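You operate a simulated robot arm through the tools that you are given. There is no shell and no other tool.

You are at the controls of a simulated robot arm. One attempt, no reset.

## Task
Switch the demo box on and press the three loose key caps on to their letters.
Fine: switch on first; the letters are printed on the keyboard; three presses a cap at most; leave the fitted cap.

The check looks at the end state, three seconds after you hand in, the way a careful person would. Anything else that was tipped, shoved, dropped, spilled or broken makes it a failure. Lids that push on must go on centred and level and be pressed home; caps that screw on are set level and turned clockwise until they are tight.

## Robot
A 6-joint arm with a two-finger gripper, fixed in place. Base frame: the origin is at the foot of the arm, x ahead of it, y to its left, z up; the work surface is at about z = 0.8. Readings come in m, degrees, newtons and seconds.
Its first joint turns from -166.0 to 166.0 degrees. Payload 2.45 kg.
The tool frame sits at the grasp point between the pads (the TCP): z along the fingers, y along the line on which they close. The tips reach 0.02 m beyond it. The gripper opens to 0.14 m. The gripper's body begins 0.168 m behind the TCP.
Orientation is that of the tool frame in the base frame, as a unit quaternion [x, y, z, w]. With the fingers straight down and closing along the base's y, the tool's x points along the base's -x, its y along +y and its z along -z.

## Interface
- The arm moves only by the tool play_rows. Its argument "motion" is a list of rows, each a list of 7 numbers: the opening, from 0 (shut) to 1 (fully open), then the shift along the base's x, y, z in m, then the turn, a rotation vector about the base's x, y, z in degrees. In form: [[jaw, x, y, z, ax, ay, az], ...]. A call has 1 to 20 rows; each row shifts and turns the commanded pose from where the row before left it. Rows are played at 5 a second. More than 0.05 m and 8.6 degrees between two rows, or a gripper value outside its range, and nothing of the call is played. A pose out of reach is approached as far as the arm can. The call stops where the force on the tool passes 90 N (or 10 N more than at its start, if that is more) or the arm is blocked; 0.2 s more then pass. Each finger travels about 0.045 m/s and halts on what it meets, pressing with about 38 N; the grip force reading is that of the motor and also rises with nothing between the fingers. The clock runs only during rows and for 0.2 s after the last one: add rows that do not move to give the fingers time. The reply holds the time, the measured pose of the TCP, the force on the tool along the base axes, the opening and the grip force, in the units named above and with some noise, with the torque about the TCP (base axes, N m) and any sound that the robot's microphone picked up.
- Cameras (640 x 400 px; columns grow to the right, rows downward): "scene" is fixed at [0.2204, 0.5011, 1.4053]; the picture's right is [0.26, -0.97, 0.00], its down [-0.72, -0.19, -0.67] and it looks along [0.65, 0.17, -0.74] (base axes); focal length 233 px, centre (320, 200). "wrist" rides on the gripper at [0.078, 0.011, -0.209] in the tool frame; the picture's right is [-0.14, 0.99, 0.00], its down [-0.92, -0.13, -0.37] and it looks along [-0.36, -0.05, 0.93] (tool axes); focal length 280 px, centre (320, 200).
- snapshot(camera): a new picture of that camera. It takes no simulated time.
- measure_at(camera, pixels): for up to 12 pixels [column, row] of the newest picture of that camera ("zoom" is the newest enlarged one), the place [x, y, z] in the base frame of the surface seen there, good to about 0.003 m. It takes no simulated time.
- close_up(camera, box): a new picture of the part [left, top, right, bottom] of that camera's present view, enlarged. It takes no simulated time.
- sign_off(): hands the job in; it is judged then, once.

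Unless the task says otherwise, let go and move clear before handing in.

The tools are called after "Call:" by a JSON object that holds its "op" and its "data". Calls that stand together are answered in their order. play_rows: Moves the arm, as the interface text tells. Its arguments: {"type":"object","properties":{"motion":{"type":"array","items":{"type":"array","items":{"type":"number"}}}},"required":["motion"]} The other tools are called the same way: snapshot (camera) takes a picture; measure_at (camera, pixels) gives the place of the surface under pixels of a picture; close_up (camera, box) takes an enlarged picture of a part of a camera's view; sign_off () hands the job in.

At the start:

```text
clock: 0.0
ee_pos: [0.6191, 0.5334, 1.1989]
tool_rot: [-0.001, 1.0, 0.0, 0.0]
wrist_force: [-0.2, -0.4, -0.8]
ft_torque: [-0.01, -0.03, -0.01]
finger_gap: 0.1402
grip_force: 0.0
```

scene: 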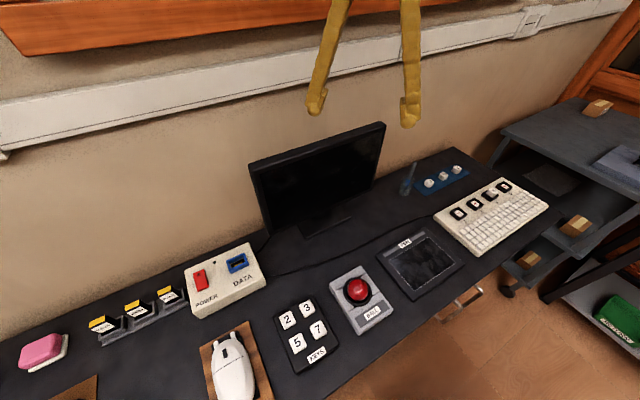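
wrist: 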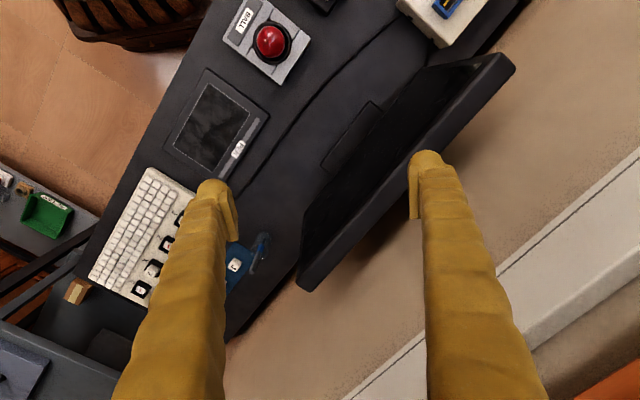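

The scene shows a demo box with a red rocker at about (203,278), a keyboard at about (490,215) with four sockets, and loose caps on a blue tray at about (443,180). I'll zoom in on these before I move.

Call:
{"op": "close_up", "data": {"camera": "scene", "box": [390, 140, 560, 260]}}

Call:
{"op": "close_up", "data": {"camera": "scene", "box": [170, 230, 280, 330]}}

Call:
{"op": "close_up", "data": {"camera": "wrist", "box": [80, 150, 280, 320]}}

```text
3.33 times, centred on (475, 200) of scene
```

zoom: 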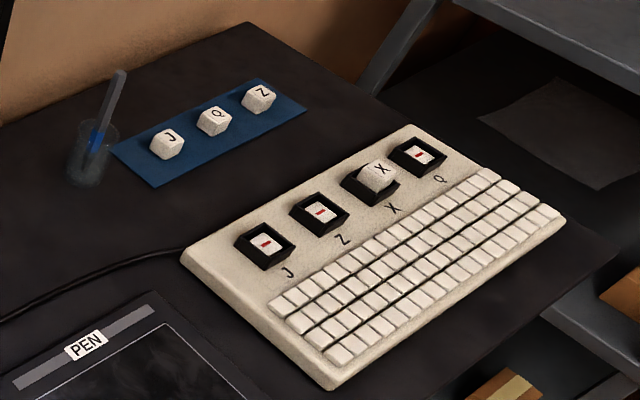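

```text
4.00 times, centred on (225, 280) of scene
```

zoom: 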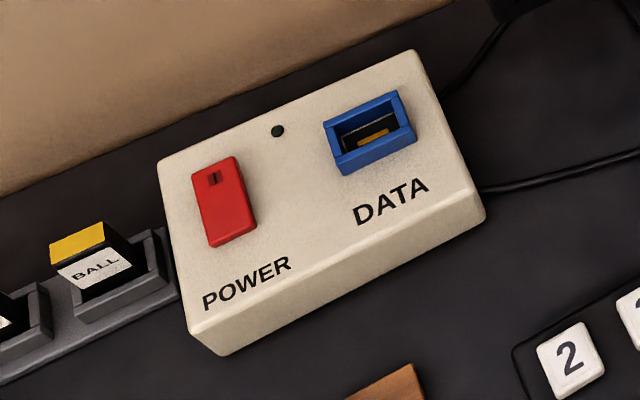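

```text
2.35 times, centred on (180, 235) of wrist
```

zoom: 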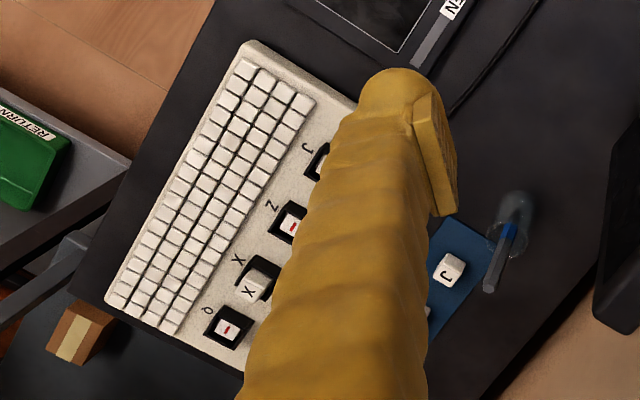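

The zooms show POWER is a red rocker with a mark near its far end, and the LED is dark. The keyboard sockets read J, Z, X (fitted) and Q, and the loose caps are J, Q and Z on the blue mat. I'll measure the keyboard area first.

Call:
{"op": "close_up", "data": {"camera": "scene", "box": [390, 140, 560, 260]}}

Call:
{"op": "measure_at", "data": {"camera": "zoom", "pixels": [[169, 139], [216, 115], [262, 91], [266, 244], [320, 212], [377, 176], [420, 155], [150, 180], [300, 105], [215, 245], [410, 130], [100, 130]]}}

Call:
{"op": "close_up", "data": {"camera": "scene", "box": [170, 230, 280, 330]}}

Call:
{"op": "measure_at", "data": {"camera": "zoom", "pixels": [[213, 178], [225, 205], [230, 225], [205, 172], [238, 160], [250, 210], [212, 238], [278, 131], [280, 220], [180, 200], [300, 130], [240, 330]]}}

```text
3.33 times, centred on (475, 200) of scene
```

zoom: 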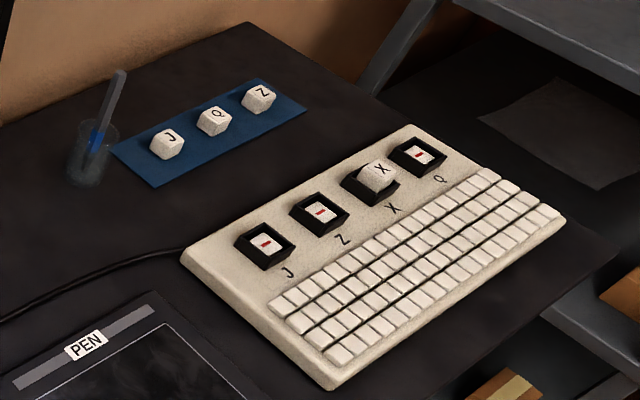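

```text
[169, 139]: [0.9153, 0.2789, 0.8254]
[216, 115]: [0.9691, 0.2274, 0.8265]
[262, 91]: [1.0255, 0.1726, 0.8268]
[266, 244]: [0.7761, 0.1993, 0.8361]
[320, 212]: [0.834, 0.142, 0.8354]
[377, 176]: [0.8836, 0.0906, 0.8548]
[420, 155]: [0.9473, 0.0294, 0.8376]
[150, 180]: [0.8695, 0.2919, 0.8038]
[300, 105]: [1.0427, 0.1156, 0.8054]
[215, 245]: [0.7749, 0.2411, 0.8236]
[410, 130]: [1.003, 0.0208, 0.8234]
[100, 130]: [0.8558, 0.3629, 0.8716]
```

```text
4.00 times, centred on (225, 280) of scene
```

zoom: 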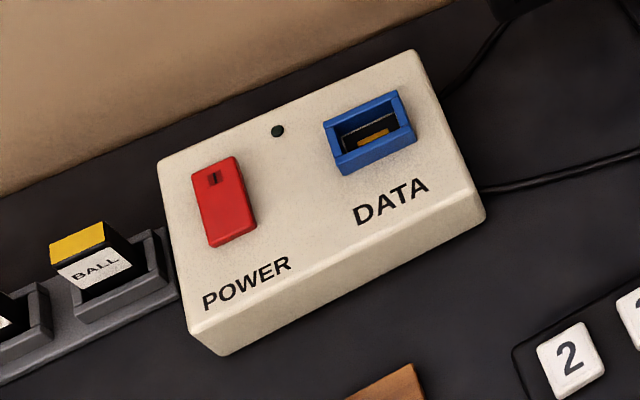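

```text
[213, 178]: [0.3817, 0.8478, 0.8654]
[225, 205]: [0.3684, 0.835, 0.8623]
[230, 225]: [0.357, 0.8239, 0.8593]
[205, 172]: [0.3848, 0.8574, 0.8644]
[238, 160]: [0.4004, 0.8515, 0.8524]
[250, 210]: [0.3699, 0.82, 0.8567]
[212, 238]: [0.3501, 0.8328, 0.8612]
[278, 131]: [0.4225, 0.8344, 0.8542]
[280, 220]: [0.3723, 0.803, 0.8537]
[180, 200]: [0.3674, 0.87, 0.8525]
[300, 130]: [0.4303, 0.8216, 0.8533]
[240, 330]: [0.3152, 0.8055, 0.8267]
```

The rocker's far, marked end reads z≈0.865 against 0.859 for the near end, so it looks like the marked end is up. I'll zoom tighter on the rocker, the caps and the sockets.

Call:
{"op": "close_up", "data": {"camera": "scene", "box": [210, 260, 250, 300]}}

Call:
{"op": "close_up", "data": {"camera": "scene", "box": [185, 260, 240, 300]}}

Call:
{"op": "close_up", "data": {"camera": "scene", "box": [415, 155, 475, 195]}}

Call:
{"op": "close_up", "data": {"camera": "scene", "box": [445, 170, 525, 225]}}

```text
10.00 times, centred on (230, 280) of scene
```

zoom: 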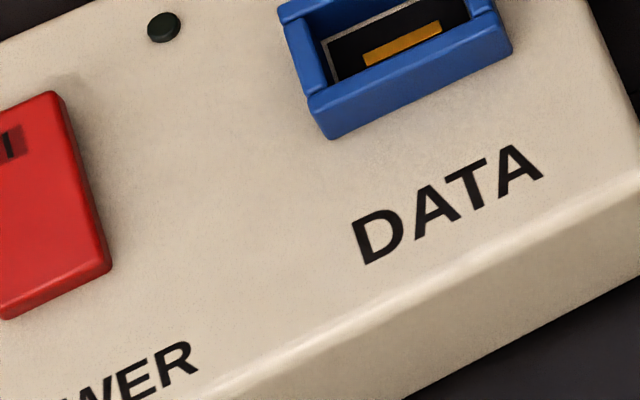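

```text
10.00 times, centred on (212, 280) of scene
```

zoom: 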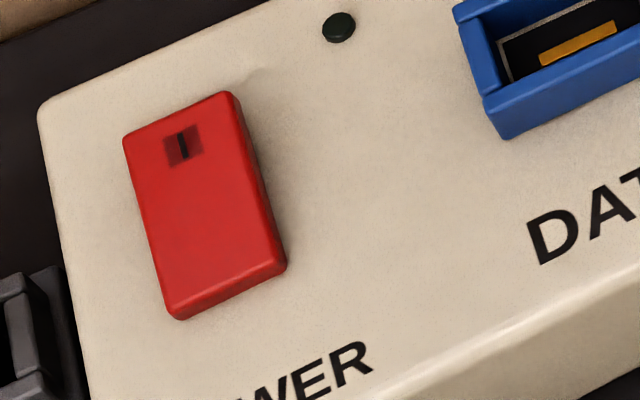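

```text
10.00 times, centred on (445, 175) of scene
```

zoom: 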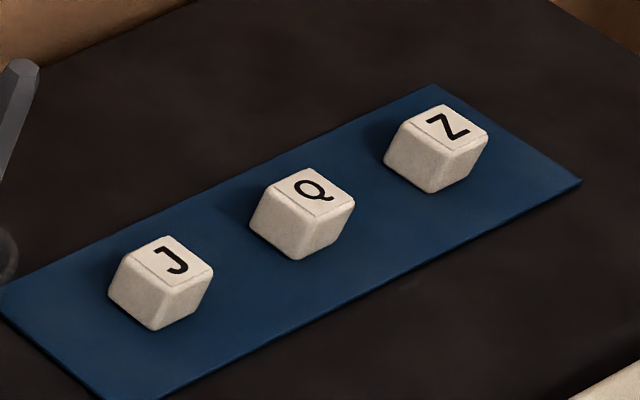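

```text
7.27 times, centred on (485, 198) of scene
```

zoom: 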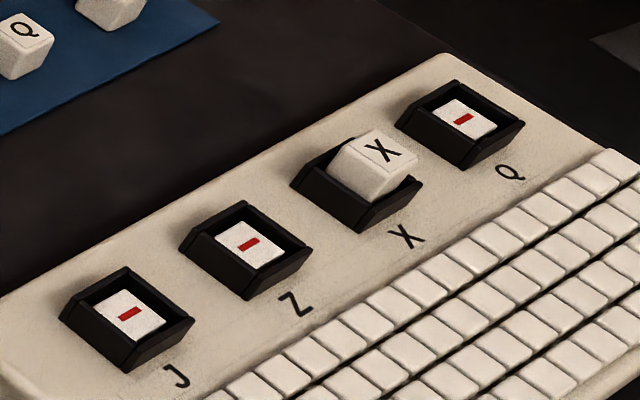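

The rocker's "I" mark is on its far, raised end at zoom pixel (184,145), so that end has to go down. I'll measure the rocker corners accurately, and the caps too.

Call:
{"op": "close_up", "data": {"camera": "scene", "box": [185, 260, 240, 300]}}

Call:
{"op": "measure_at", "data": {"camera": "zoom", "pixels": [[130, 142], [228, 99], [278, 264], [182, 308], [184, 145], [155, 165], [205, 125], [200, 205], [230, 280], [110, 120], [250, 90], [300, 270]]}}

Call:
{"op": "close_up", "data": {"camera": "scene", "box": [415, 155, 475, 195]}}

Call:
{"op": "measure_at", "data": {"camera": "zoom", "pixels": [[167, 240], [208, 269], [183, 290], [135, 262], [303, 172], [350, 203], [325, 222], [275, 196], [440, 108], [484, 134], [457, 152], [410, 126]]}}

```text
10.00 times, centred on (212, 280) of scene
```

zoom: 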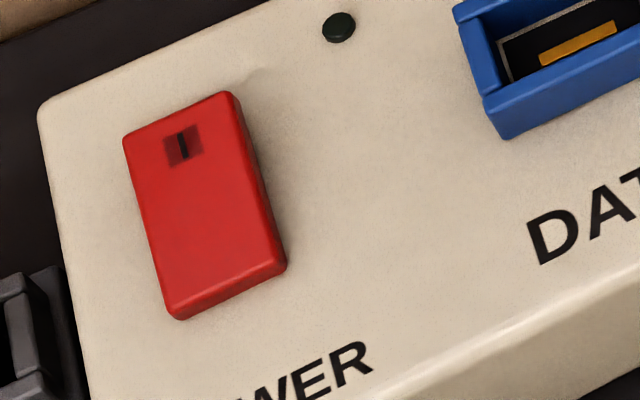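

```text
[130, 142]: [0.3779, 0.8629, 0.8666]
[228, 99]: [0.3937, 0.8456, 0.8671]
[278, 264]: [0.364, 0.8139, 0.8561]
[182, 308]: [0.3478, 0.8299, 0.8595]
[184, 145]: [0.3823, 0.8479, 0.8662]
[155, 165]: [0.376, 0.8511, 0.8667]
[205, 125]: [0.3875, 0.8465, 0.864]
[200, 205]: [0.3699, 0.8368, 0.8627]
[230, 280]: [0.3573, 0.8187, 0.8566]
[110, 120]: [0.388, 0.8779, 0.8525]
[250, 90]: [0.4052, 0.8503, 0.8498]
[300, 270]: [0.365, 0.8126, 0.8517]
```

```text
10.00 times, centred on (445, 175) of scene
```

zoom: 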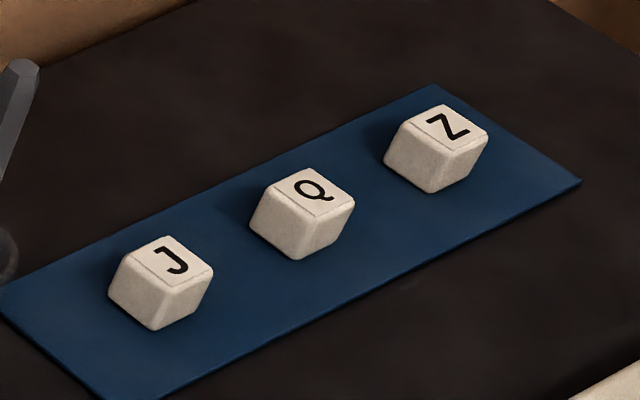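

```text
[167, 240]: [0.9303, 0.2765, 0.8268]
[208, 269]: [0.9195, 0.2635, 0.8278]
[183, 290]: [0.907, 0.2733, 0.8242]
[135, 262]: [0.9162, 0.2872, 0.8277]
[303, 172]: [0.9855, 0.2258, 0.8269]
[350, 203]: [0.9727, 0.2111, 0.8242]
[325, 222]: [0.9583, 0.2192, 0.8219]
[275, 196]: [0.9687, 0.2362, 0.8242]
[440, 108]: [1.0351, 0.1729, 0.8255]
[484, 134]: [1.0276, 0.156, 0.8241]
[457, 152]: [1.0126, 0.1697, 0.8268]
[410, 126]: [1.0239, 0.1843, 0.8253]
```

Rocker corners put its centre at about (0.371,0.838), 45 mm long along the 45° direction, with the I end mid at (0.386,0.854,0.867). Next I'll measure the monitor, the wall and other obstacles before I plan a path.

Call:
{"op": "snapshot", "data": {"camera": "scene"}}

Call:
{"op": "measure_at", "data": {"camera": "scene", "pixels": [[252, 162], [383, 125], [378, 195], [268, 235], [150, 200], [220, 180], [460, 120], [200, 130], [100, 270], [560, 20], [320, 70], [130, 40]]}}

Call:
{"op": "measure_at", "data": {"camera": "scene", "pixels": [[410, 168], [405, 190], [412, 180], [505, 187], [475, 204], [500, 183], [238, 265], [200, 275], [355, 290], [230, 350], [165, 290], [300, 140]]}}

```text
taken
```

scene: 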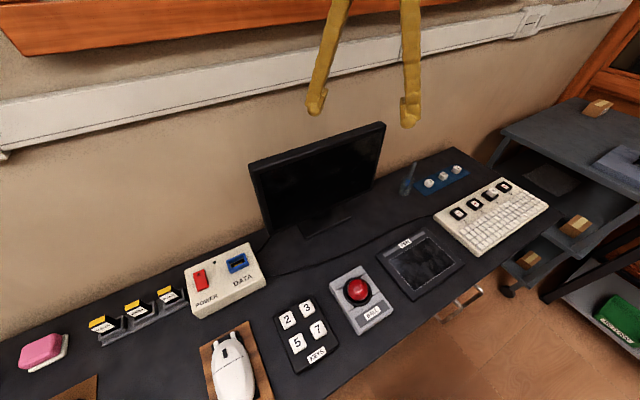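

```text
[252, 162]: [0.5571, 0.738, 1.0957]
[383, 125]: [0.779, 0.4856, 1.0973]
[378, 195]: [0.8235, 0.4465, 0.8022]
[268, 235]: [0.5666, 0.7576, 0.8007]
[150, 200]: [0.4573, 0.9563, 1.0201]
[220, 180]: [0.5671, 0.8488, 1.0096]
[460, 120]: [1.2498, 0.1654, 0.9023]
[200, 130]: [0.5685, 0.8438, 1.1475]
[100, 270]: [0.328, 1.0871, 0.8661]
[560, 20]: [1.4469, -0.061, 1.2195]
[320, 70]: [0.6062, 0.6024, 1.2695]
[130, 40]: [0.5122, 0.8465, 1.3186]
```

```text
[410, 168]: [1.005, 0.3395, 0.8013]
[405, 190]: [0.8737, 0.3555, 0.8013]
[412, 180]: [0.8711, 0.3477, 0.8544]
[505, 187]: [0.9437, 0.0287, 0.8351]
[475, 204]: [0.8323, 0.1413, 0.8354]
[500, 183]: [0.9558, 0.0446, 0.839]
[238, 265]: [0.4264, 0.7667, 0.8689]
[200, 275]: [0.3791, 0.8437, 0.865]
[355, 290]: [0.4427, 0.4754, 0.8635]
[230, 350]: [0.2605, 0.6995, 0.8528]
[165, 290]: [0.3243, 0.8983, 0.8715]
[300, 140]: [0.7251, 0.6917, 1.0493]
```

The wall plane is at (x+y)/√2≈1.0 and the monitor top is at z≈1.10, so I'll stay above it. I still need the rail and shelf depth, the pen top and the box edges.

Call:
{"op": "measure_at", "data": {"camera": "scene", "pixels": [[416, 162], [418, 166], [100, 120], [100, 95], [240, 100], [450, 50], [50, 40], [250, 20], [180, 10], [450, 3], [214, 262], [248, 245]]}}

Call:
{"op": "measure_at", "data": {"camera": "scene", "pixels": [[186, 272], [192, 312], [265, 282], [235, 258], [462, 174], [450, 170], [430, 184], [443, 176], [457, 169], [480, 190], [548, 208], [470, 250]]}}

```text
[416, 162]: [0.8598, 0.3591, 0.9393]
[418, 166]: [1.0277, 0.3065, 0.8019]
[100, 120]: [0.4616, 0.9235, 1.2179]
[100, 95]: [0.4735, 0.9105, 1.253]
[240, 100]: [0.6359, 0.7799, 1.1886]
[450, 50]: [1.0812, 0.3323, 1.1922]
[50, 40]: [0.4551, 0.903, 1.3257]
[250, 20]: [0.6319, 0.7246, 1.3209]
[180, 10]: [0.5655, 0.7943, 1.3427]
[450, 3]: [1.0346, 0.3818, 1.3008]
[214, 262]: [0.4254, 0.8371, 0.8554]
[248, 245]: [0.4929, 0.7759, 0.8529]
```

```text
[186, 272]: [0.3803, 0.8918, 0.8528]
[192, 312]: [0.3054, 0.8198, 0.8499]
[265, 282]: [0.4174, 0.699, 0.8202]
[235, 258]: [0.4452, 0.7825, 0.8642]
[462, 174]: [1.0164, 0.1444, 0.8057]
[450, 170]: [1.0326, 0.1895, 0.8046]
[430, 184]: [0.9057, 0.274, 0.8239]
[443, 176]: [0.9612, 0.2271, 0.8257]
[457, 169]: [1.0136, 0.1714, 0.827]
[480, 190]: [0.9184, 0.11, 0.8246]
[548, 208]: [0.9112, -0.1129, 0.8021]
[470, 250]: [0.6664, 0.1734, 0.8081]
```

The rail sits near s≈0.98 and the shelf is above z 1.30, so leaning the gripper toward the robot keeps it clear. I'll carry it at z≈1.2 to above the rocker's I end, closing the fingers, yawing +45° and tilting 10°.

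Call:
{"op": "play_rows", "data": {"motion": [[0, -0.0228, 0.0324, 0, 0, 0, 7.5], [0, -0.0228, 0.0324, 0, 0, 0, 7.5], [0, -0.0228, 0.0324, 0, 0, 0, 7.5], [0, -0.0228, 0.0324, 0, 0, 0, 7.5], [0, -0.0228, 0.0324, 0, 0, 0, 7.5], [0, -0.0228, 0.0324, 0, 0, 0, 7.5], [0, -0.0228, 0.0324, 0, 3.54, -3.54, 0], [0, -0.0228, 0.0324, 0, 3.54, -3.54, 0], [0, -0.0228, 0.0324, 0, 0, 0, 0], [0, -0.0228, 0.0324, 0, 0, 0, 0], [0, 0, 0, 0, 0, 0, 0]]}}

```text
clock: 2.4
ee_pos: [0.392, 0.8577, 1.2001]
tool_rot: [-0.38, 0.921, 0.033, 0.08]
wrist_force: [0.0, 0.2, 0.0]
ft_torque: [0.05, 0.0, -0.03]
finger_gap: 0.0
grip_force: 30.0
```

The arm reached (0.392,0.858,1.200) with the fingers shut. I'll look from both cameras before I descend.

Call:
{"op": "snapshot", "data": {"camera": "wrist"}}

Call:
{"op": "snapshot", "data": {"camera": "scene"}}

```text
taken
```

wrist: 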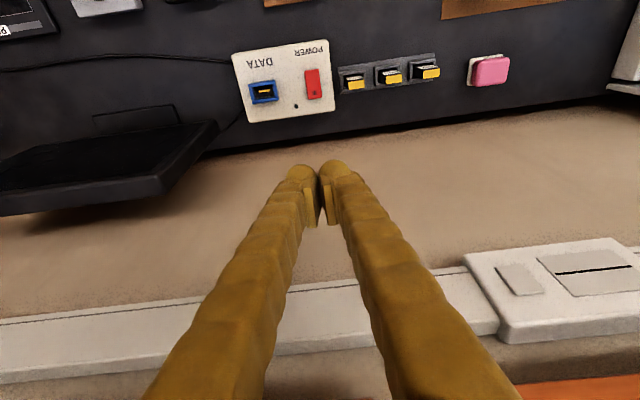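

```text
taken
```

scene: 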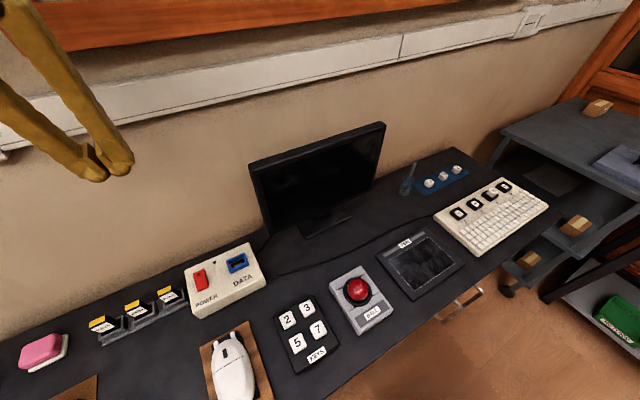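

The view is clear and nothing lies below the fingers except the rocker area. I'll descend to z≈0.93 and check the alignment.

Call:
{"op": "play_rows", "data": {"motion": [[0, 0, 0, -0.045, 0, 0, 0], [0, 0, 0, -0.045, 0, 0, 0], [0, 0, 0, -0.045, 0, 0, 0], [0, 0, 0, -0.045, 0, 0, 0], [0, 0, 0, -0.045, 0, 0, 0], [0, -0.001, 0, -0.04, 0, 0, 0], [0, 0, 0, 0, 0, 0, 0]]}}

Call:
{"op": "close_up", "data": {"camera": "scene", "box": [160, 220, 260, 310]}}

Call:
{"op": "snapshot", "data": {"camera": "wrist"}}

```text
clock: 4.0
ee_pos: [0.3905, 0.8564, 0.933]
tool_rot: [-0.382, 0.92, 0.034, 0.08]
wrist_force: [-0.4, -0.7, -0.8]
ft_torque: [-0.01, 0.0, -0.01]
finger_gap: 0.0
grip_force: 29.7
```

```text
4.44 times, centred on (210, 265) of scene
```

zoom: 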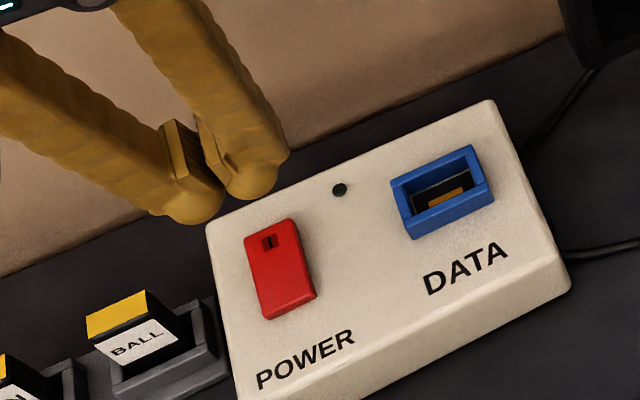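

```text
taken
```

wrist: 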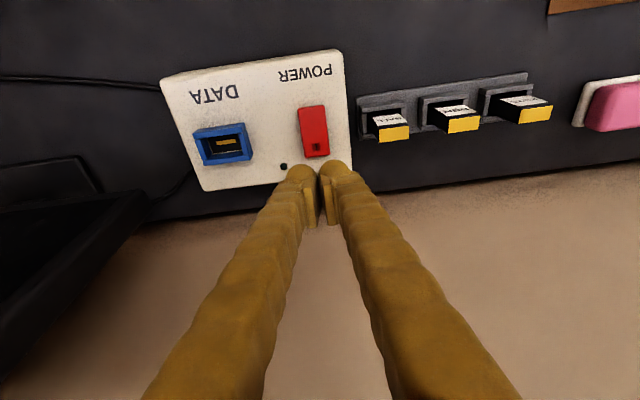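

The fingers' midline (column ~318) lines up with the rocker's I mark (317,150). I'll descend to just above contact, then step down gently until it clicks.

Call:
{"op": "play_rows", "data": {"motion": [[0, 0.0003, 0.0007, -0.018, 0, 0, 0], [0, 0.0003, 0.0007, -0.016, 0, 0, 0], [0, 0, 0, 0, 0, 0, 0]]}}

Call:
{"op": "close_up", "data": {"camera": "scene", "box": [180, 245, 240, 295]}}

Call:
{"op": "close_up", "data": {"camera": "wrist", "box": [260, 80, 380, 200]}}

```text
clock: 4.8
ee_pos: [0.3916, 0.8592, 0.8998]
tool_rot: [-0.382, 0.92, 0.034, 0.081]
wrist_force: [-0.1, 1.2, 0.2]
ft_torque: [0.03, 0.03, -0.01]
finger_gap: 0.0
grip_force: 29.4
```

```text
8.00 times, centred on (210, 270) of scene
```

zoom: 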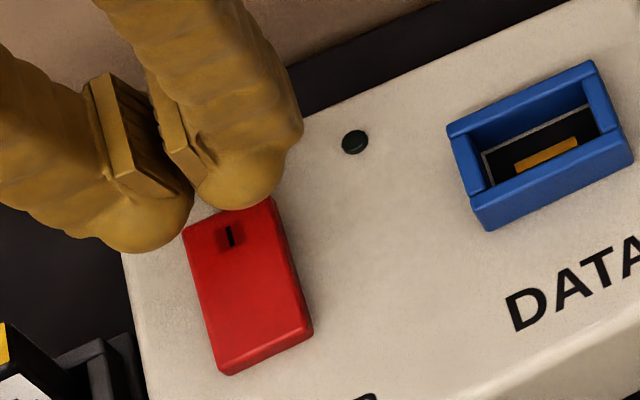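

```text
3.33 times, centred on (320, 140) of wrist
```

zoom: 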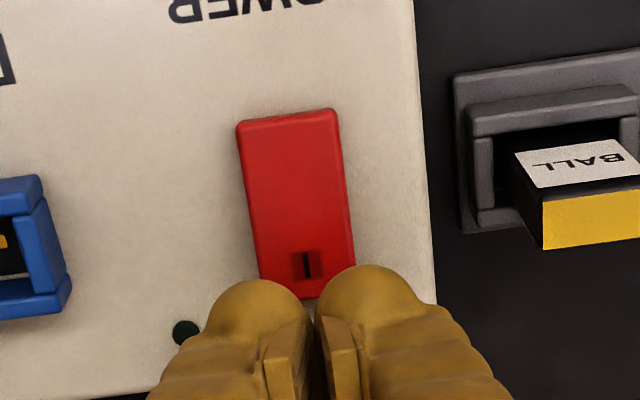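

The fingertips look rounded, so I'll measure their real shape at pixels along their lower rims to see where they would touch the rocker.

Call:
{"op": "close_up", "data": {"camera": "scene", "box": [180, 245, 240, 295]}}

Call:
{"op": "measure_at", "data": {"camera": "zoom", "pixels": [[235, 207], [205, 192], [270, 190], [285, 160], [250, 170], [215, 170], [140, 248], [180, 215], [100, 235], [140, 215], [125, 160], [165, 120]]}}

Call:
{"op": "close_up", "data": {"camera": "wrist", "box": [260, 80, 380, 200]}}

Call:
{"op": "measure_at", "data": {"camera": "zoom", "pixels": [[260, 285], [305, 300], [220, 310], [370, 268], [325, 300], [415, 295], [290, 340], [340, 335], [305, 265], [295, 150], [245, 130], [330, 115]]}}

```text
8.00 times, centred on (210, 270) of scene
```

zoom: 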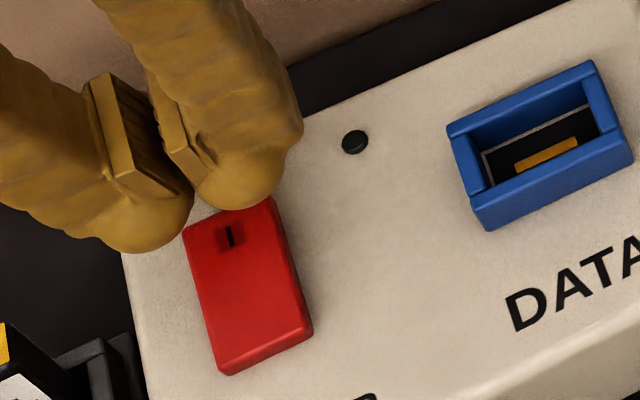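

```text
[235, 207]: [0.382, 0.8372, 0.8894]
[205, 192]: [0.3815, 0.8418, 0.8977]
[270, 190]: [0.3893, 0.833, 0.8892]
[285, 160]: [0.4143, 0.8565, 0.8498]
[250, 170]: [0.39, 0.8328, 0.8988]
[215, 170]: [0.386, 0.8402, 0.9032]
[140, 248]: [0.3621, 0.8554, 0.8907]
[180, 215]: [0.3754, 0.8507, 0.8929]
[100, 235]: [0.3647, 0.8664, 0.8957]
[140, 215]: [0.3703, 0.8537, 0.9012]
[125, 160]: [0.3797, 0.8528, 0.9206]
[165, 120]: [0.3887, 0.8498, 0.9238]
```

```text
3.33 times, centred on (320, 140) of wrist
```

zoom: 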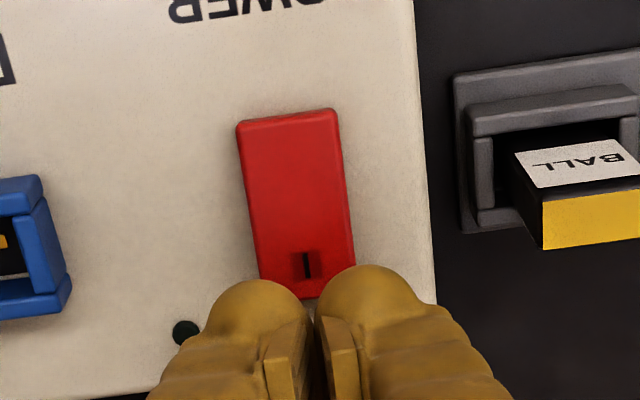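

```text
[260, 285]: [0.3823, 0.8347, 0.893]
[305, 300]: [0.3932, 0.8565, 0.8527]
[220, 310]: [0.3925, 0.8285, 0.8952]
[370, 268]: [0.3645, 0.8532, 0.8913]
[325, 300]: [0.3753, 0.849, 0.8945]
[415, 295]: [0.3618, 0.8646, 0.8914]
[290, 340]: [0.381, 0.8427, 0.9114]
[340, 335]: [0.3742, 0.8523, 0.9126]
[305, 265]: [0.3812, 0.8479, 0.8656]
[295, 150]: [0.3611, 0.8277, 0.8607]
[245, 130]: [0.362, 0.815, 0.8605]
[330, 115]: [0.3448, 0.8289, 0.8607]
```

The visible fingertips are bulkier than the stated pads, with their centres about ±17 mm from the midline. I'd rather press with one finger over the rocker, so I'll measure the BALL holder to check a sideways shift would clear it.

Call:
{"op": "measure_at", "data": {"camera": "zoom", "pixels": [[458, 100], [470, 225], [480, 120], [520, 160], [545, 245], [555, 210], [475, 200], [425, 200], [415, 60], [430, 290], [186, 332], [200, 325]]}}

```text
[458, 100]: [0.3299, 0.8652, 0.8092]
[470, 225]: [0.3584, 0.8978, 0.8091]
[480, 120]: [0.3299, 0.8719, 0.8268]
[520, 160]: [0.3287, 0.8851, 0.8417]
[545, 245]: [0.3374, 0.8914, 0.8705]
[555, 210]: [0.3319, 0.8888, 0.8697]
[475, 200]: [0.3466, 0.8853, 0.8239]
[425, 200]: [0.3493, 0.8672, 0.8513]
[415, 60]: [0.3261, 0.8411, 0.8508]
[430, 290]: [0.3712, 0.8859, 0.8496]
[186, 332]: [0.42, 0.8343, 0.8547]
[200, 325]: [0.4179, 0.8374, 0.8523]
```

The BALL cap edge is at t≈-0.392 and the shifted finger would reach -0.367, so there is room. I'll shift 8 mm sideways and 4 mm back, then step down slowly and watch the force.

Call:
{"op": "play_rows", "data": {"motion": [[0, -0.0085, 0.0029, 0, 0, 0, 0], [0, 0, 0, -0.004, 0, 0, 0], [0, 0, 0, -0.003, 0, 0, 0], [0, 0, 0, -0.002, 0, 0, 0], [0, 0, 0, 0, 0, 0, 0]]}}

Call:
{"op": "close_up", "data": {"camera": "scene", "box": [180, 245, 240, 295]}}

```text
clock: 6.0
ee_pos: [0.3828, 0.8617, 0.8904]
tool_rot: [-0.381, 0.92, 0.033, 0.08]
wrist_force: [-0.3, -0.8, -0.2]
ft_torque: [0.0, -0.02, 0.0]
finger_gap: 0.0
grip_force: 30.1
```

```text
8.00 times, centred on (210, 270) of scene
```

zoom: 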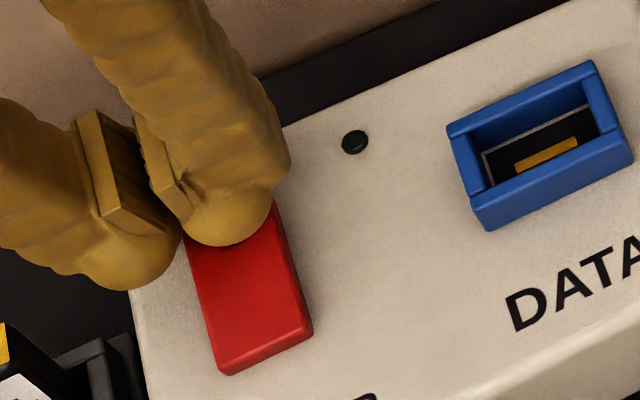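

The right finger now sits over the I end of the rocker (zoom about (225,235)) with no force yet. I'll step down in 2 mm rows.

Call:
{"op": "play_rows", "data": {"motion": [[0, 0, 0, -0.002, 0, 0, 0], [0, 0, 0, -0.002, 0, 0, 0], [0, 0, 0, -0.002, 0, 0, 0], [0, 0, 0, 0, 0, 0, 0]]}}

```text
clock: 7.0
ee_pos: [0.3825, 0.8604, 0.8855]
tool_rot: [-0.382, 0.92, 0.034, 0.081]
wrist_force: [-0.7, -0.2, 0.2]
ft_torque: [0.01, 0.0, -0.01]
finger_gap: 0.0
grip_force: 29.2
```

Call:
{"op": "play_rows", "data": {"motion": [[0, 0, 0, -0.002, 0, 0, 0], [0, 0, 0, -0.001, 0, 0, 0], [0, 0, 0, 0, 0, 0, 0]]}}

Call:
{"op": "close_up", "data": {"camera": "scene", "box": [180, 245, 240, 295]}}

Call:
{"op": "close_up", "data": {"camera": "wrist", "box": [260, 80, 380, 200]}}

```text
clock: 7.8
ee_pos: [0.3833, 0.8613, 0.8827]
tool_rot: [-0.381, 0.92, 0.033, 0.081]
wrist_force: [0.2, 0.1, -0.7]
ft_torque: [-0.02, 0.0, 0.01]
finger_gap: 0.0
grip_force: 29.3
heard: click
```

```text
8.00 times, centred on (210, 270) of scene
```

zoom: 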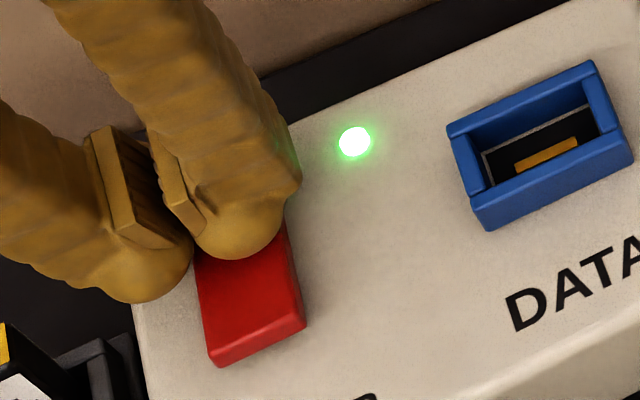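

```text
3.33 times, centred on (320, 140) of wrist
```

zoom: 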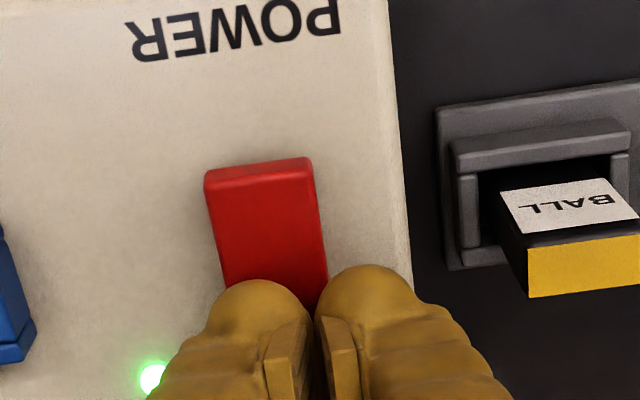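

A click was heard, the LED is green and the I end is down, so the box is on. I'll raise straight up to z≈1.2, then carry across toward the keyboard and caps.

Call:
{"op": "play_rows", "data": {"motion": [[0, 0, 0, 0.02, 0, 0, 0], [0, 0, 0, 0.045, 0, 0, 0], [0, 0, 0, 0.045, 0, 0, 0], [0, 0, 0, 0.045, 0, 0, 0], [0, 0, 0, 0.045, 0, 0, 0], [0, 0, 0, 0.045, 0, 0, 0], [0, 0, 0, 0.045, 0, 0, 0], [0, 0, 0, 0.03, 0, 0, 0], [0, 0, 0, 0, 0, 0, 0]]}}

Call:
{"op": "play_rows", "data": {"motion": [[0, 0.0247, -0.036, 0, 0, 0, 0], [0, 0.0247, -0.036, 0, 0, 0, 0], [0, 0.0247, -0.036, 0, 0, 0, 0], [0, 0.0247, -0.036, 0, 0, 0, 0], [0, 0.0247, -0.036, 0, 0, 0, 0], [0, 0.0247, -0.036, 0, 0, 0, 0], [0, 0.0247, -0.036, 0, 0, 0, 0], [0, 0.0247, -0.036, 0, 0, 0, 0], [0, 0.0247, -0.036, 0, 0, 0, 0], [0, 0.0247, -0.036, 0, 0, 0, 0], [0, 0.0247, -0.036, 0, 0, 0, 0], [0, 0.0247, -0.036, 0, 0, 0, 0], [0, 0.0247, -0.036, 0, 0, 0, 0], [0, 0.0247, -0.036, 0, 0, 0, 0], [0, 0.0247, -0.036, 0, 0, 0, 0], [0, 0.0247, -0.036, 0, 0, 0, 0], [0, 0.0247, -0.036, 0, 0, 0, 0], [0, 0.0247, -0.036, 0, 0, 0, 0], [0, 0.0247, -0.036, 0, 0, 0, 0], [0, 0, 0, 0, 0, 0, 0]]}}

Call:
{"op": "snapshot", "data": {"camera": "scene"}}

Call:
{"op": "snapshot", "data": {"camera": "wrist"}}

```text
clock: 9.8
ee_pos: [0.3832, 0.8615, 1.2028]
tool_rot: [-0.381, 0.92, 0.034, 0.08]
wrist_force: [-0.1, -0.1, -0.2]
ft_torque: [0.01, 0.0, -0.05]
finger_gap: 0.0
grip_force: 29.4
```

```text
clock: 14.0
ee_pos: [0.8526, 0.1769, 1.2026]
tool_rot: [-0.381, 0.92, 0.033, 0.08]
wrist_force: [-0.3, 0.2, 0.4]
ft_torque: [-0.02, 0.02, -0.03]
finger_gap: 0.0
grip_force: 29.4
```

```text
taken
```

scene: 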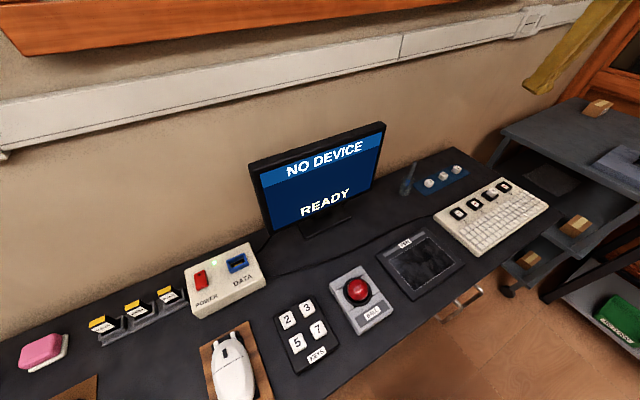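

```text
taken
```

wrist: 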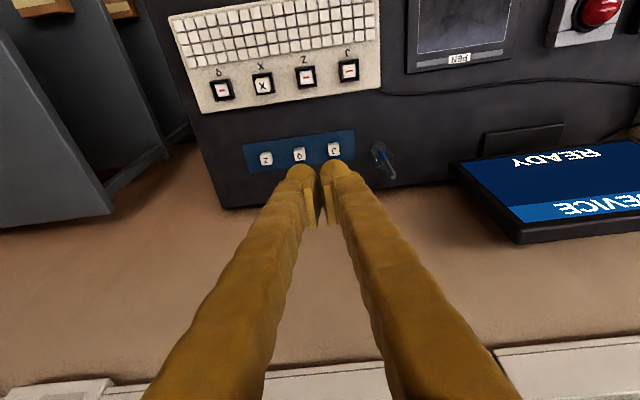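

The monitor is on and shows READY. The wrist view shows the caps Z, Q, J at (266,158), (299,154), (333,149) and the sockets at row ~80; I'll zoom in and measure them.

Call:
{"op": "close_up", "data": {"camera": "wrist", "box": [235, 120, 405, 200]}}

Call:
{"op": "measure_at", "data": {"camera": "zoom", "pixels": [[115, 140], [240, 128], [368, 108], [550, 145]]}}

Call:
{"op": "close_up", "data": {"camera": "wrist", "box": [190, 40, 380, 120]}}

Call:
{"op": "measure_at", "data": {"camera": "zoom", "pixels": [[107, 160], [246, 140], [390, 118], [532, 96]]}}

```text
3.76 times, centred on (320, 160) of wrist
```

zoom: 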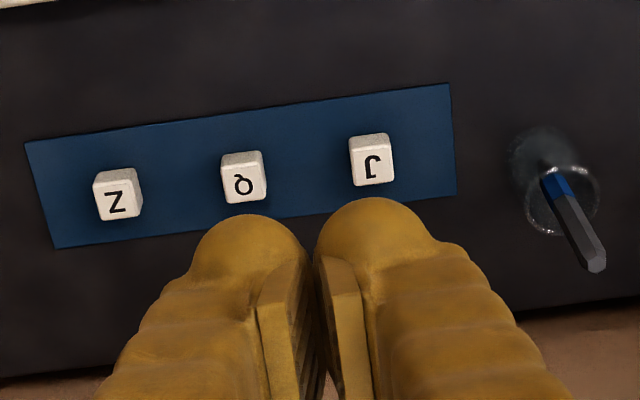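

```text
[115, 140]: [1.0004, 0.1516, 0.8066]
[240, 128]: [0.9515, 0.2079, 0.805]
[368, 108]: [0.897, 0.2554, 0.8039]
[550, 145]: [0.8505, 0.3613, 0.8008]
```

```text
3.37 times, centred on (285, 80) of wrist
```

zoom: 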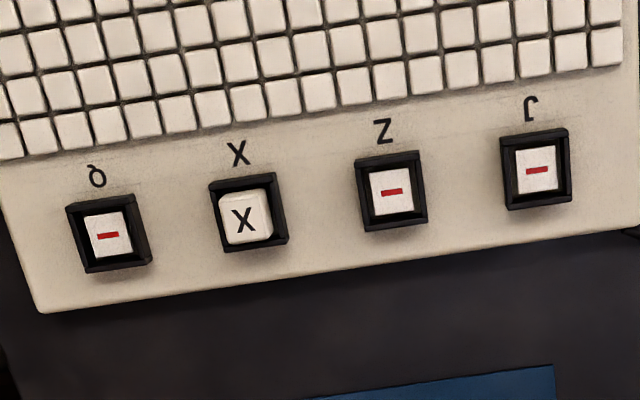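

```text
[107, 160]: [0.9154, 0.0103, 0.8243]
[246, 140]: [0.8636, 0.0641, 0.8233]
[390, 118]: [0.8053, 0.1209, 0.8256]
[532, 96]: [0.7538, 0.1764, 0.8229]
```

All the letters share the same "up" direction and the caps are nearly aligned with the keyboard. Now I'll take top-face centres and corners for the caps and sockets.

Call:
{"op": "close_up", "data": {"camera": "wrist", "box": [250, 130, 360, 180]}}

Call:
{"op": "measure_at", "data": {"camera": "zoom", "pixels": [[90, 180], [210, 150], [420, 120], [95, 215]]}}

Call:
{"op": "close_up", "data": {"camera": "wrist", "box": [195, 50, 285, 110]}}

Call:
{"op": "close_up", "data": {"camera": "wrist", "box": [280, 50, 370, 110]}}

```text
5.82 times, centred on (305, 155) of wrist
```

zoom: 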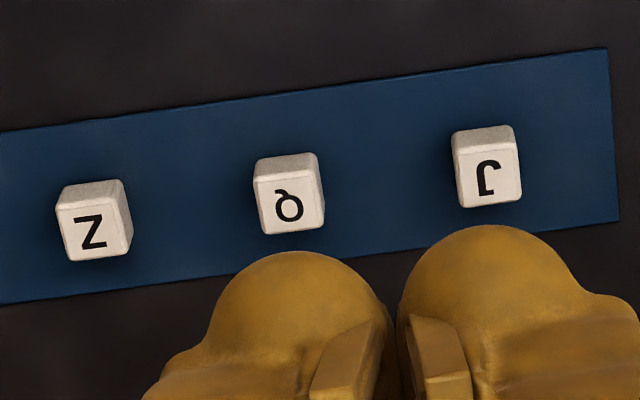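

```text
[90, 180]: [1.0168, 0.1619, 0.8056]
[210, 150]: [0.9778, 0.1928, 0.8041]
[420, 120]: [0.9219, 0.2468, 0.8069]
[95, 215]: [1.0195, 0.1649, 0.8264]
```

```text
6.67 times, centred on (240, 80) of wrist
```

zoom: 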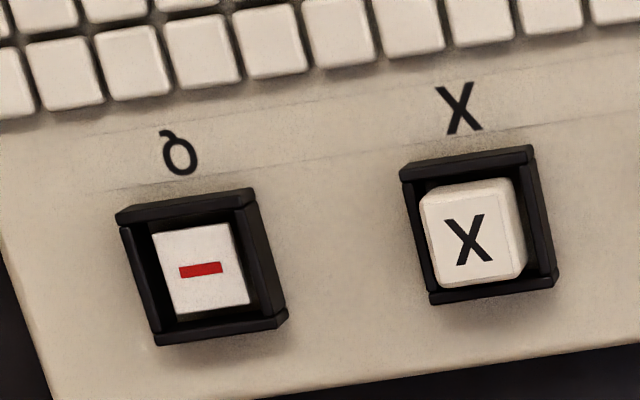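

```text
6.67 times, centred on (325, 80) of wrist
```

zoom: 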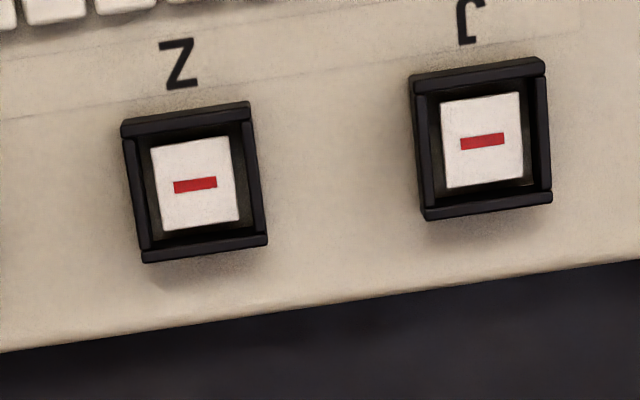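

The socket stems are square posts with red marks at zoom (482,142) for J and (195,184) for Z. I'll measure stem tops and frame rims for exact geometry.

Call:
{"op": "measure_at", "data": {"camera": "zoom", "pixels": [[482, 142], [195, 184], [445, 103], [520, 97], [449, 184], [521, 178], [412, 82], [543, 65], [425, 214], [549, 197], [130, 250], [262, 236]]}}

Call:
{"op": "close_up", "data": {"camera": "wrist", "box": [195, 50, 285, 110]}}

Call:
{"op": "measure_at", "data": {"camera": "zoom", "pixels": [[201, 270], [470, 239], [427, 193], [515, 183], [440, 284], [522, 275], [120, 215], [252, 195], [157, 338], [284, 320], [157, 240], [245, 300]]}}

```text
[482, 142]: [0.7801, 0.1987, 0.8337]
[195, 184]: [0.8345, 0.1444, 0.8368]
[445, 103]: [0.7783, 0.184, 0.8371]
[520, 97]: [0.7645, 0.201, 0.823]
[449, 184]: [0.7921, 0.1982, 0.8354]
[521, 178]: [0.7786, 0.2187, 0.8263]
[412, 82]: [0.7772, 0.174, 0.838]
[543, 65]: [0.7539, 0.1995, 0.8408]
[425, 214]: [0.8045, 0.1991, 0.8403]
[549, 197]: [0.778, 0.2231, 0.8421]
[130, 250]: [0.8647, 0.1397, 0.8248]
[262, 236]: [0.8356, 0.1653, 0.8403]
```

```text
6.67 times, centred on (240, 80) of wrist
```

zoom: 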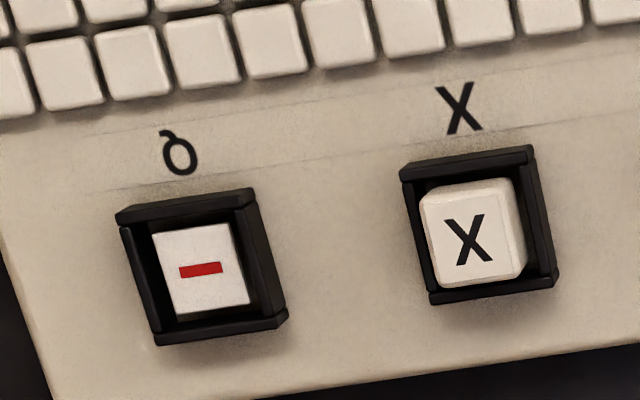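

```text
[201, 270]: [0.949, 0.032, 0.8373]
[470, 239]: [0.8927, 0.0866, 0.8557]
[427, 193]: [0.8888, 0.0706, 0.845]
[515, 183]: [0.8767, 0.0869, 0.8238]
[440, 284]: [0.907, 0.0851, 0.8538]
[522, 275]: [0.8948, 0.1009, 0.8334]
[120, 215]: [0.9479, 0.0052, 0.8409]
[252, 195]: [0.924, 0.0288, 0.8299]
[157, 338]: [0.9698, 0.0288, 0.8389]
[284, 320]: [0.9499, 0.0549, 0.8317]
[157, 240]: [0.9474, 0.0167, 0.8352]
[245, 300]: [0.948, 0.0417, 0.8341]
```

The stems measure about (0.779,0.199) for J, (0.834,0.143) for Z and (0.948,0.031) for Q, with frame rims at z≈0.840. Before I grasp I need to know where the pads end relative to the bulb tips, so I'll measure the finger features.

Call:
{"op": "close_up", "data": {"camera": "wrist", "box": [270, 150, 370, 240]}}

Call:
{"op": "measure_at", "data": {"camera": "zoom", "pixels": [[190, 70], [260, 60], [395, 55], [450, 60], [285, 160], [300, 150], [355, 145], [385, 155], [280, 300], [350, 300], [250, 90], [400, 90]]}}

```text
4.44 times, centred on (320, 195) of wrist
```

zoom: 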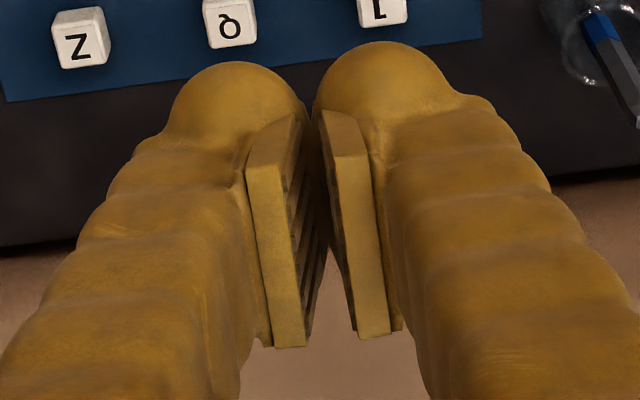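

```text
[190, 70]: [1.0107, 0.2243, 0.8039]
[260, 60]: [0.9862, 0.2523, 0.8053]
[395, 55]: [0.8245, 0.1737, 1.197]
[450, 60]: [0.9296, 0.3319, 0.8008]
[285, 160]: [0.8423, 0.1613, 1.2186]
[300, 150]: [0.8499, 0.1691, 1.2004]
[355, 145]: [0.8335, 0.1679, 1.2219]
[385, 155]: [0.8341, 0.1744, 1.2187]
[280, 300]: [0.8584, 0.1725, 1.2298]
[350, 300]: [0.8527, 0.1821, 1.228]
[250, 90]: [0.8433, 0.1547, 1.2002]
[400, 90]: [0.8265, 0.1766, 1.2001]
```

The pads' upper edge is about 20 mm behind the TCP. I'll measure their lower corners around zoom (297,120) and (335,115) to learn how far down they grip.

Call:
{"op": "measure_at", "data": {"camera": "zoom", "pixels": [[262, 150], [275, 138], [285, 128], [292, 121], [298, 120], [303, 125], [327, 112], [335, 118], [345, 125], [350, 135], [322, 120], [330, 130]]}}

Call:
{"op": "close_up", "data": {"camera": "scene", "box": [510, 30, 600, 110]}}

```text
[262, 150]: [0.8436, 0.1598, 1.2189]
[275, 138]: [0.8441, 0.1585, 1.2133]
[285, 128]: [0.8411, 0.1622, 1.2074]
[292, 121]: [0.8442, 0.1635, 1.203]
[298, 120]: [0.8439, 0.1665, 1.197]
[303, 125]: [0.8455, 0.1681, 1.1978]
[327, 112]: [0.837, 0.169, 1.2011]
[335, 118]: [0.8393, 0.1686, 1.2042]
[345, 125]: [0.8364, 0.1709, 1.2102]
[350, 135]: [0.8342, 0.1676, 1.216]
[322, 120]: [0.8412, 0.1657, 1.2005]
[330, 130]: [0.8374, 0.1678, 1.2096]
```

```text
5.00 times, centred on (555, 70) of scene
```

zoom: 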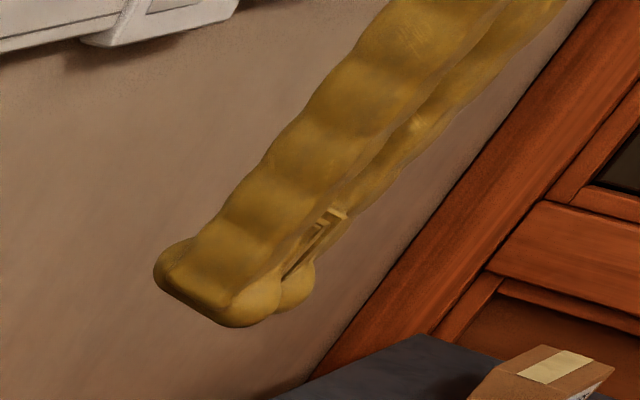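

The bulb tips nearly meet below the pads, and the TCP should project to about (320,195) in the wrist view. I'll go upright above the J cap at z≈0.95 with the jaws opened to about 45 mm.

Call:
{"op": "play_rows", "data": {"motion": [[0.32, 0.0215, 0.0333, 0, -3.54, 3.54, 0], [0.32, 0.0215, 0.0333, 0, -3.54, 3.54, 0], [0.32, 0.0215, 0.0333, 0, 0, 0, 0], [0.32, 0, 0, -0.042, 0, 0, 0], [0.32, 0, 0, -0.042, 0, 0, 0], [0.32, 0, 0, -0.042, 0, 0, 0], [0.32, 0, 0, -0.042, 0, 0, 0], [0.32, 0, 0, -0.042, 0, 0, 0], [0.32, 0, 0, -0.042, 0, 0, 0], [0.32, 0, 0, 0, 0, 0, 0]]}}

Call:
{"op": "snapshot", "data": {"camera": "wrist"}}

Call:
{"op": "close_up", "data": {"camera": "scene", "box": [390, 120, 510, 220]}}

```text
clock: 16.2
ee_pos: [0.9171, 0.2767, 0.9504]
tool_rot: [-0.382, 0.924, 0.0, -0.001]
wrist_force: [0.5, -0.3, -0.1]
ft_torque: [-0.02, 0.02, -0.02]
finger_gap: 0.0447
grip_force: 0.0
```

```text
taken
```

wrist: 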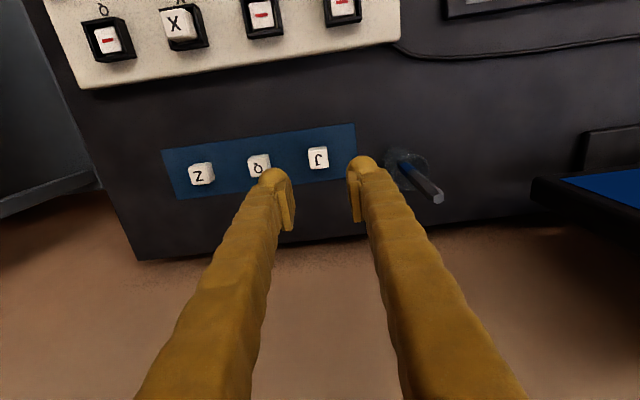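

```text
4.00 times, centred on (450, 170) of scene
```

zoom: 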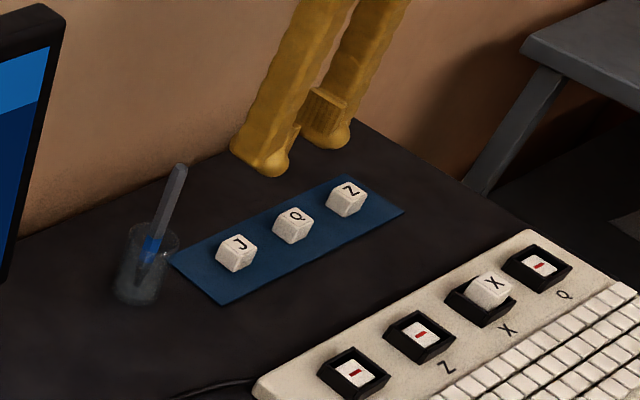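

The J cap sits at (318,158), and the tool axis at that depth should project to about (320,159), so it is nearly centred. I'll zoom in to refine its position and yaw.

Call:
{"op": "close_up", "data": {"camera": "wrist", "box": [290, 135, 350, 180]}}

Call:
{"op": "measure_at", "data": {"camera": "zoom", "pixels": [[300, 215], [220, 150], [380, 140], [230, 280], [390, 260], [300, 130]]}}

```text
8.89 times, centred on (320, 158) of wrist
```

zoom: 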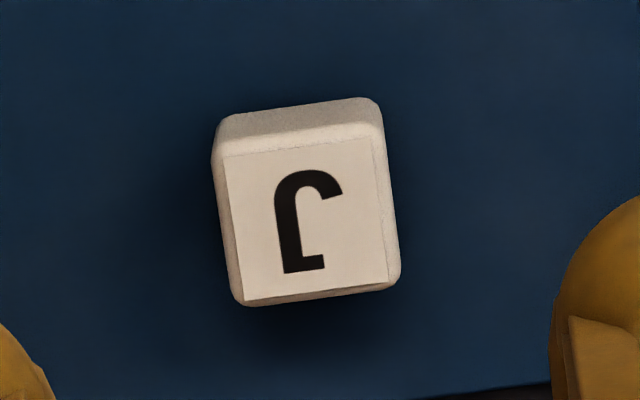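

```text
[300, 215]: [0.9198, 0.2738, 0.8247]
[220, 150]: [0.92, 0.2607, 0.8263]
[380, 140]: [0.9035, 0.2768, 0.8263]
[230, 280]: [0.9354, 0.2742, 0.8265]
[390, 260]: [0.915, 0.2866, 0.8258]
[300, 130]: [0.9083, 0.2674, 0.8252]
```

The cap's label edges slope about -6.6°, against the tool's -7.5°, so yaw is within 1°, and the cap centre is about 2 mm toward +t. I'll shift that much and descend so the tips reach 11 mm below the cap top.

Call:
{"op": "play_rows", "data": {"motion": [[0.32, 0.0014, -0.0014, -0.04, 0, 0, 0], [0.32, 0, 0, -0.04, 0, 0, 0], [0.32, 0, 0, -0.02, 0, 0, 0], [0.32, 0, 0, -0.0145, 0, 0, 0], [0.32, 0, 0, 0, 0, 0, 0]]}}

Call:
{"op": "close_up", "data": {"camera": "wrist", "box": [260, 140, 380, 220]}}

Call:
{"op": "close_up", "data": {"camera": "scene", "box": [400, 140, 470, 200]}}

```text
clock: 17.4
ee_pos: [0.919, 0.2743, 0.8352]
tool_rot: [-0.383, 0.924, 0.0, 0.0]
wrist_force: [-0.2, -0.5, 0.1]
ft_torque: [-0.02, -0.02, -0.01]
finger_gap: 0.0447
grip_force: 0.0
```

```text
5.00 times, centred on (320, 180) of wrist
```

zoom: 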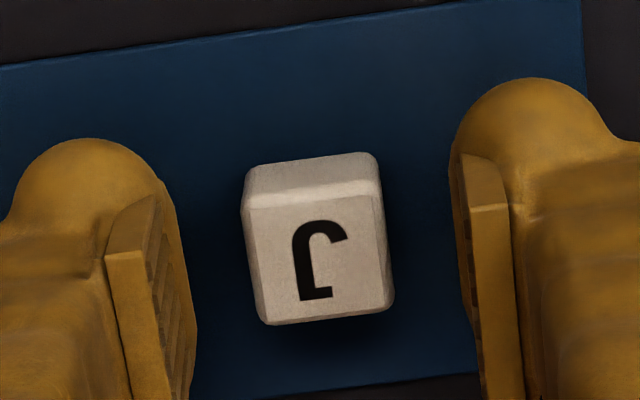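

```text
6.67 times, centred on (435, 170) of scene
```

zoom: 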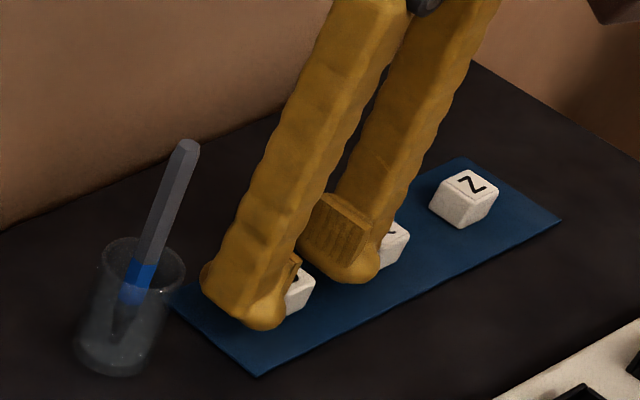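

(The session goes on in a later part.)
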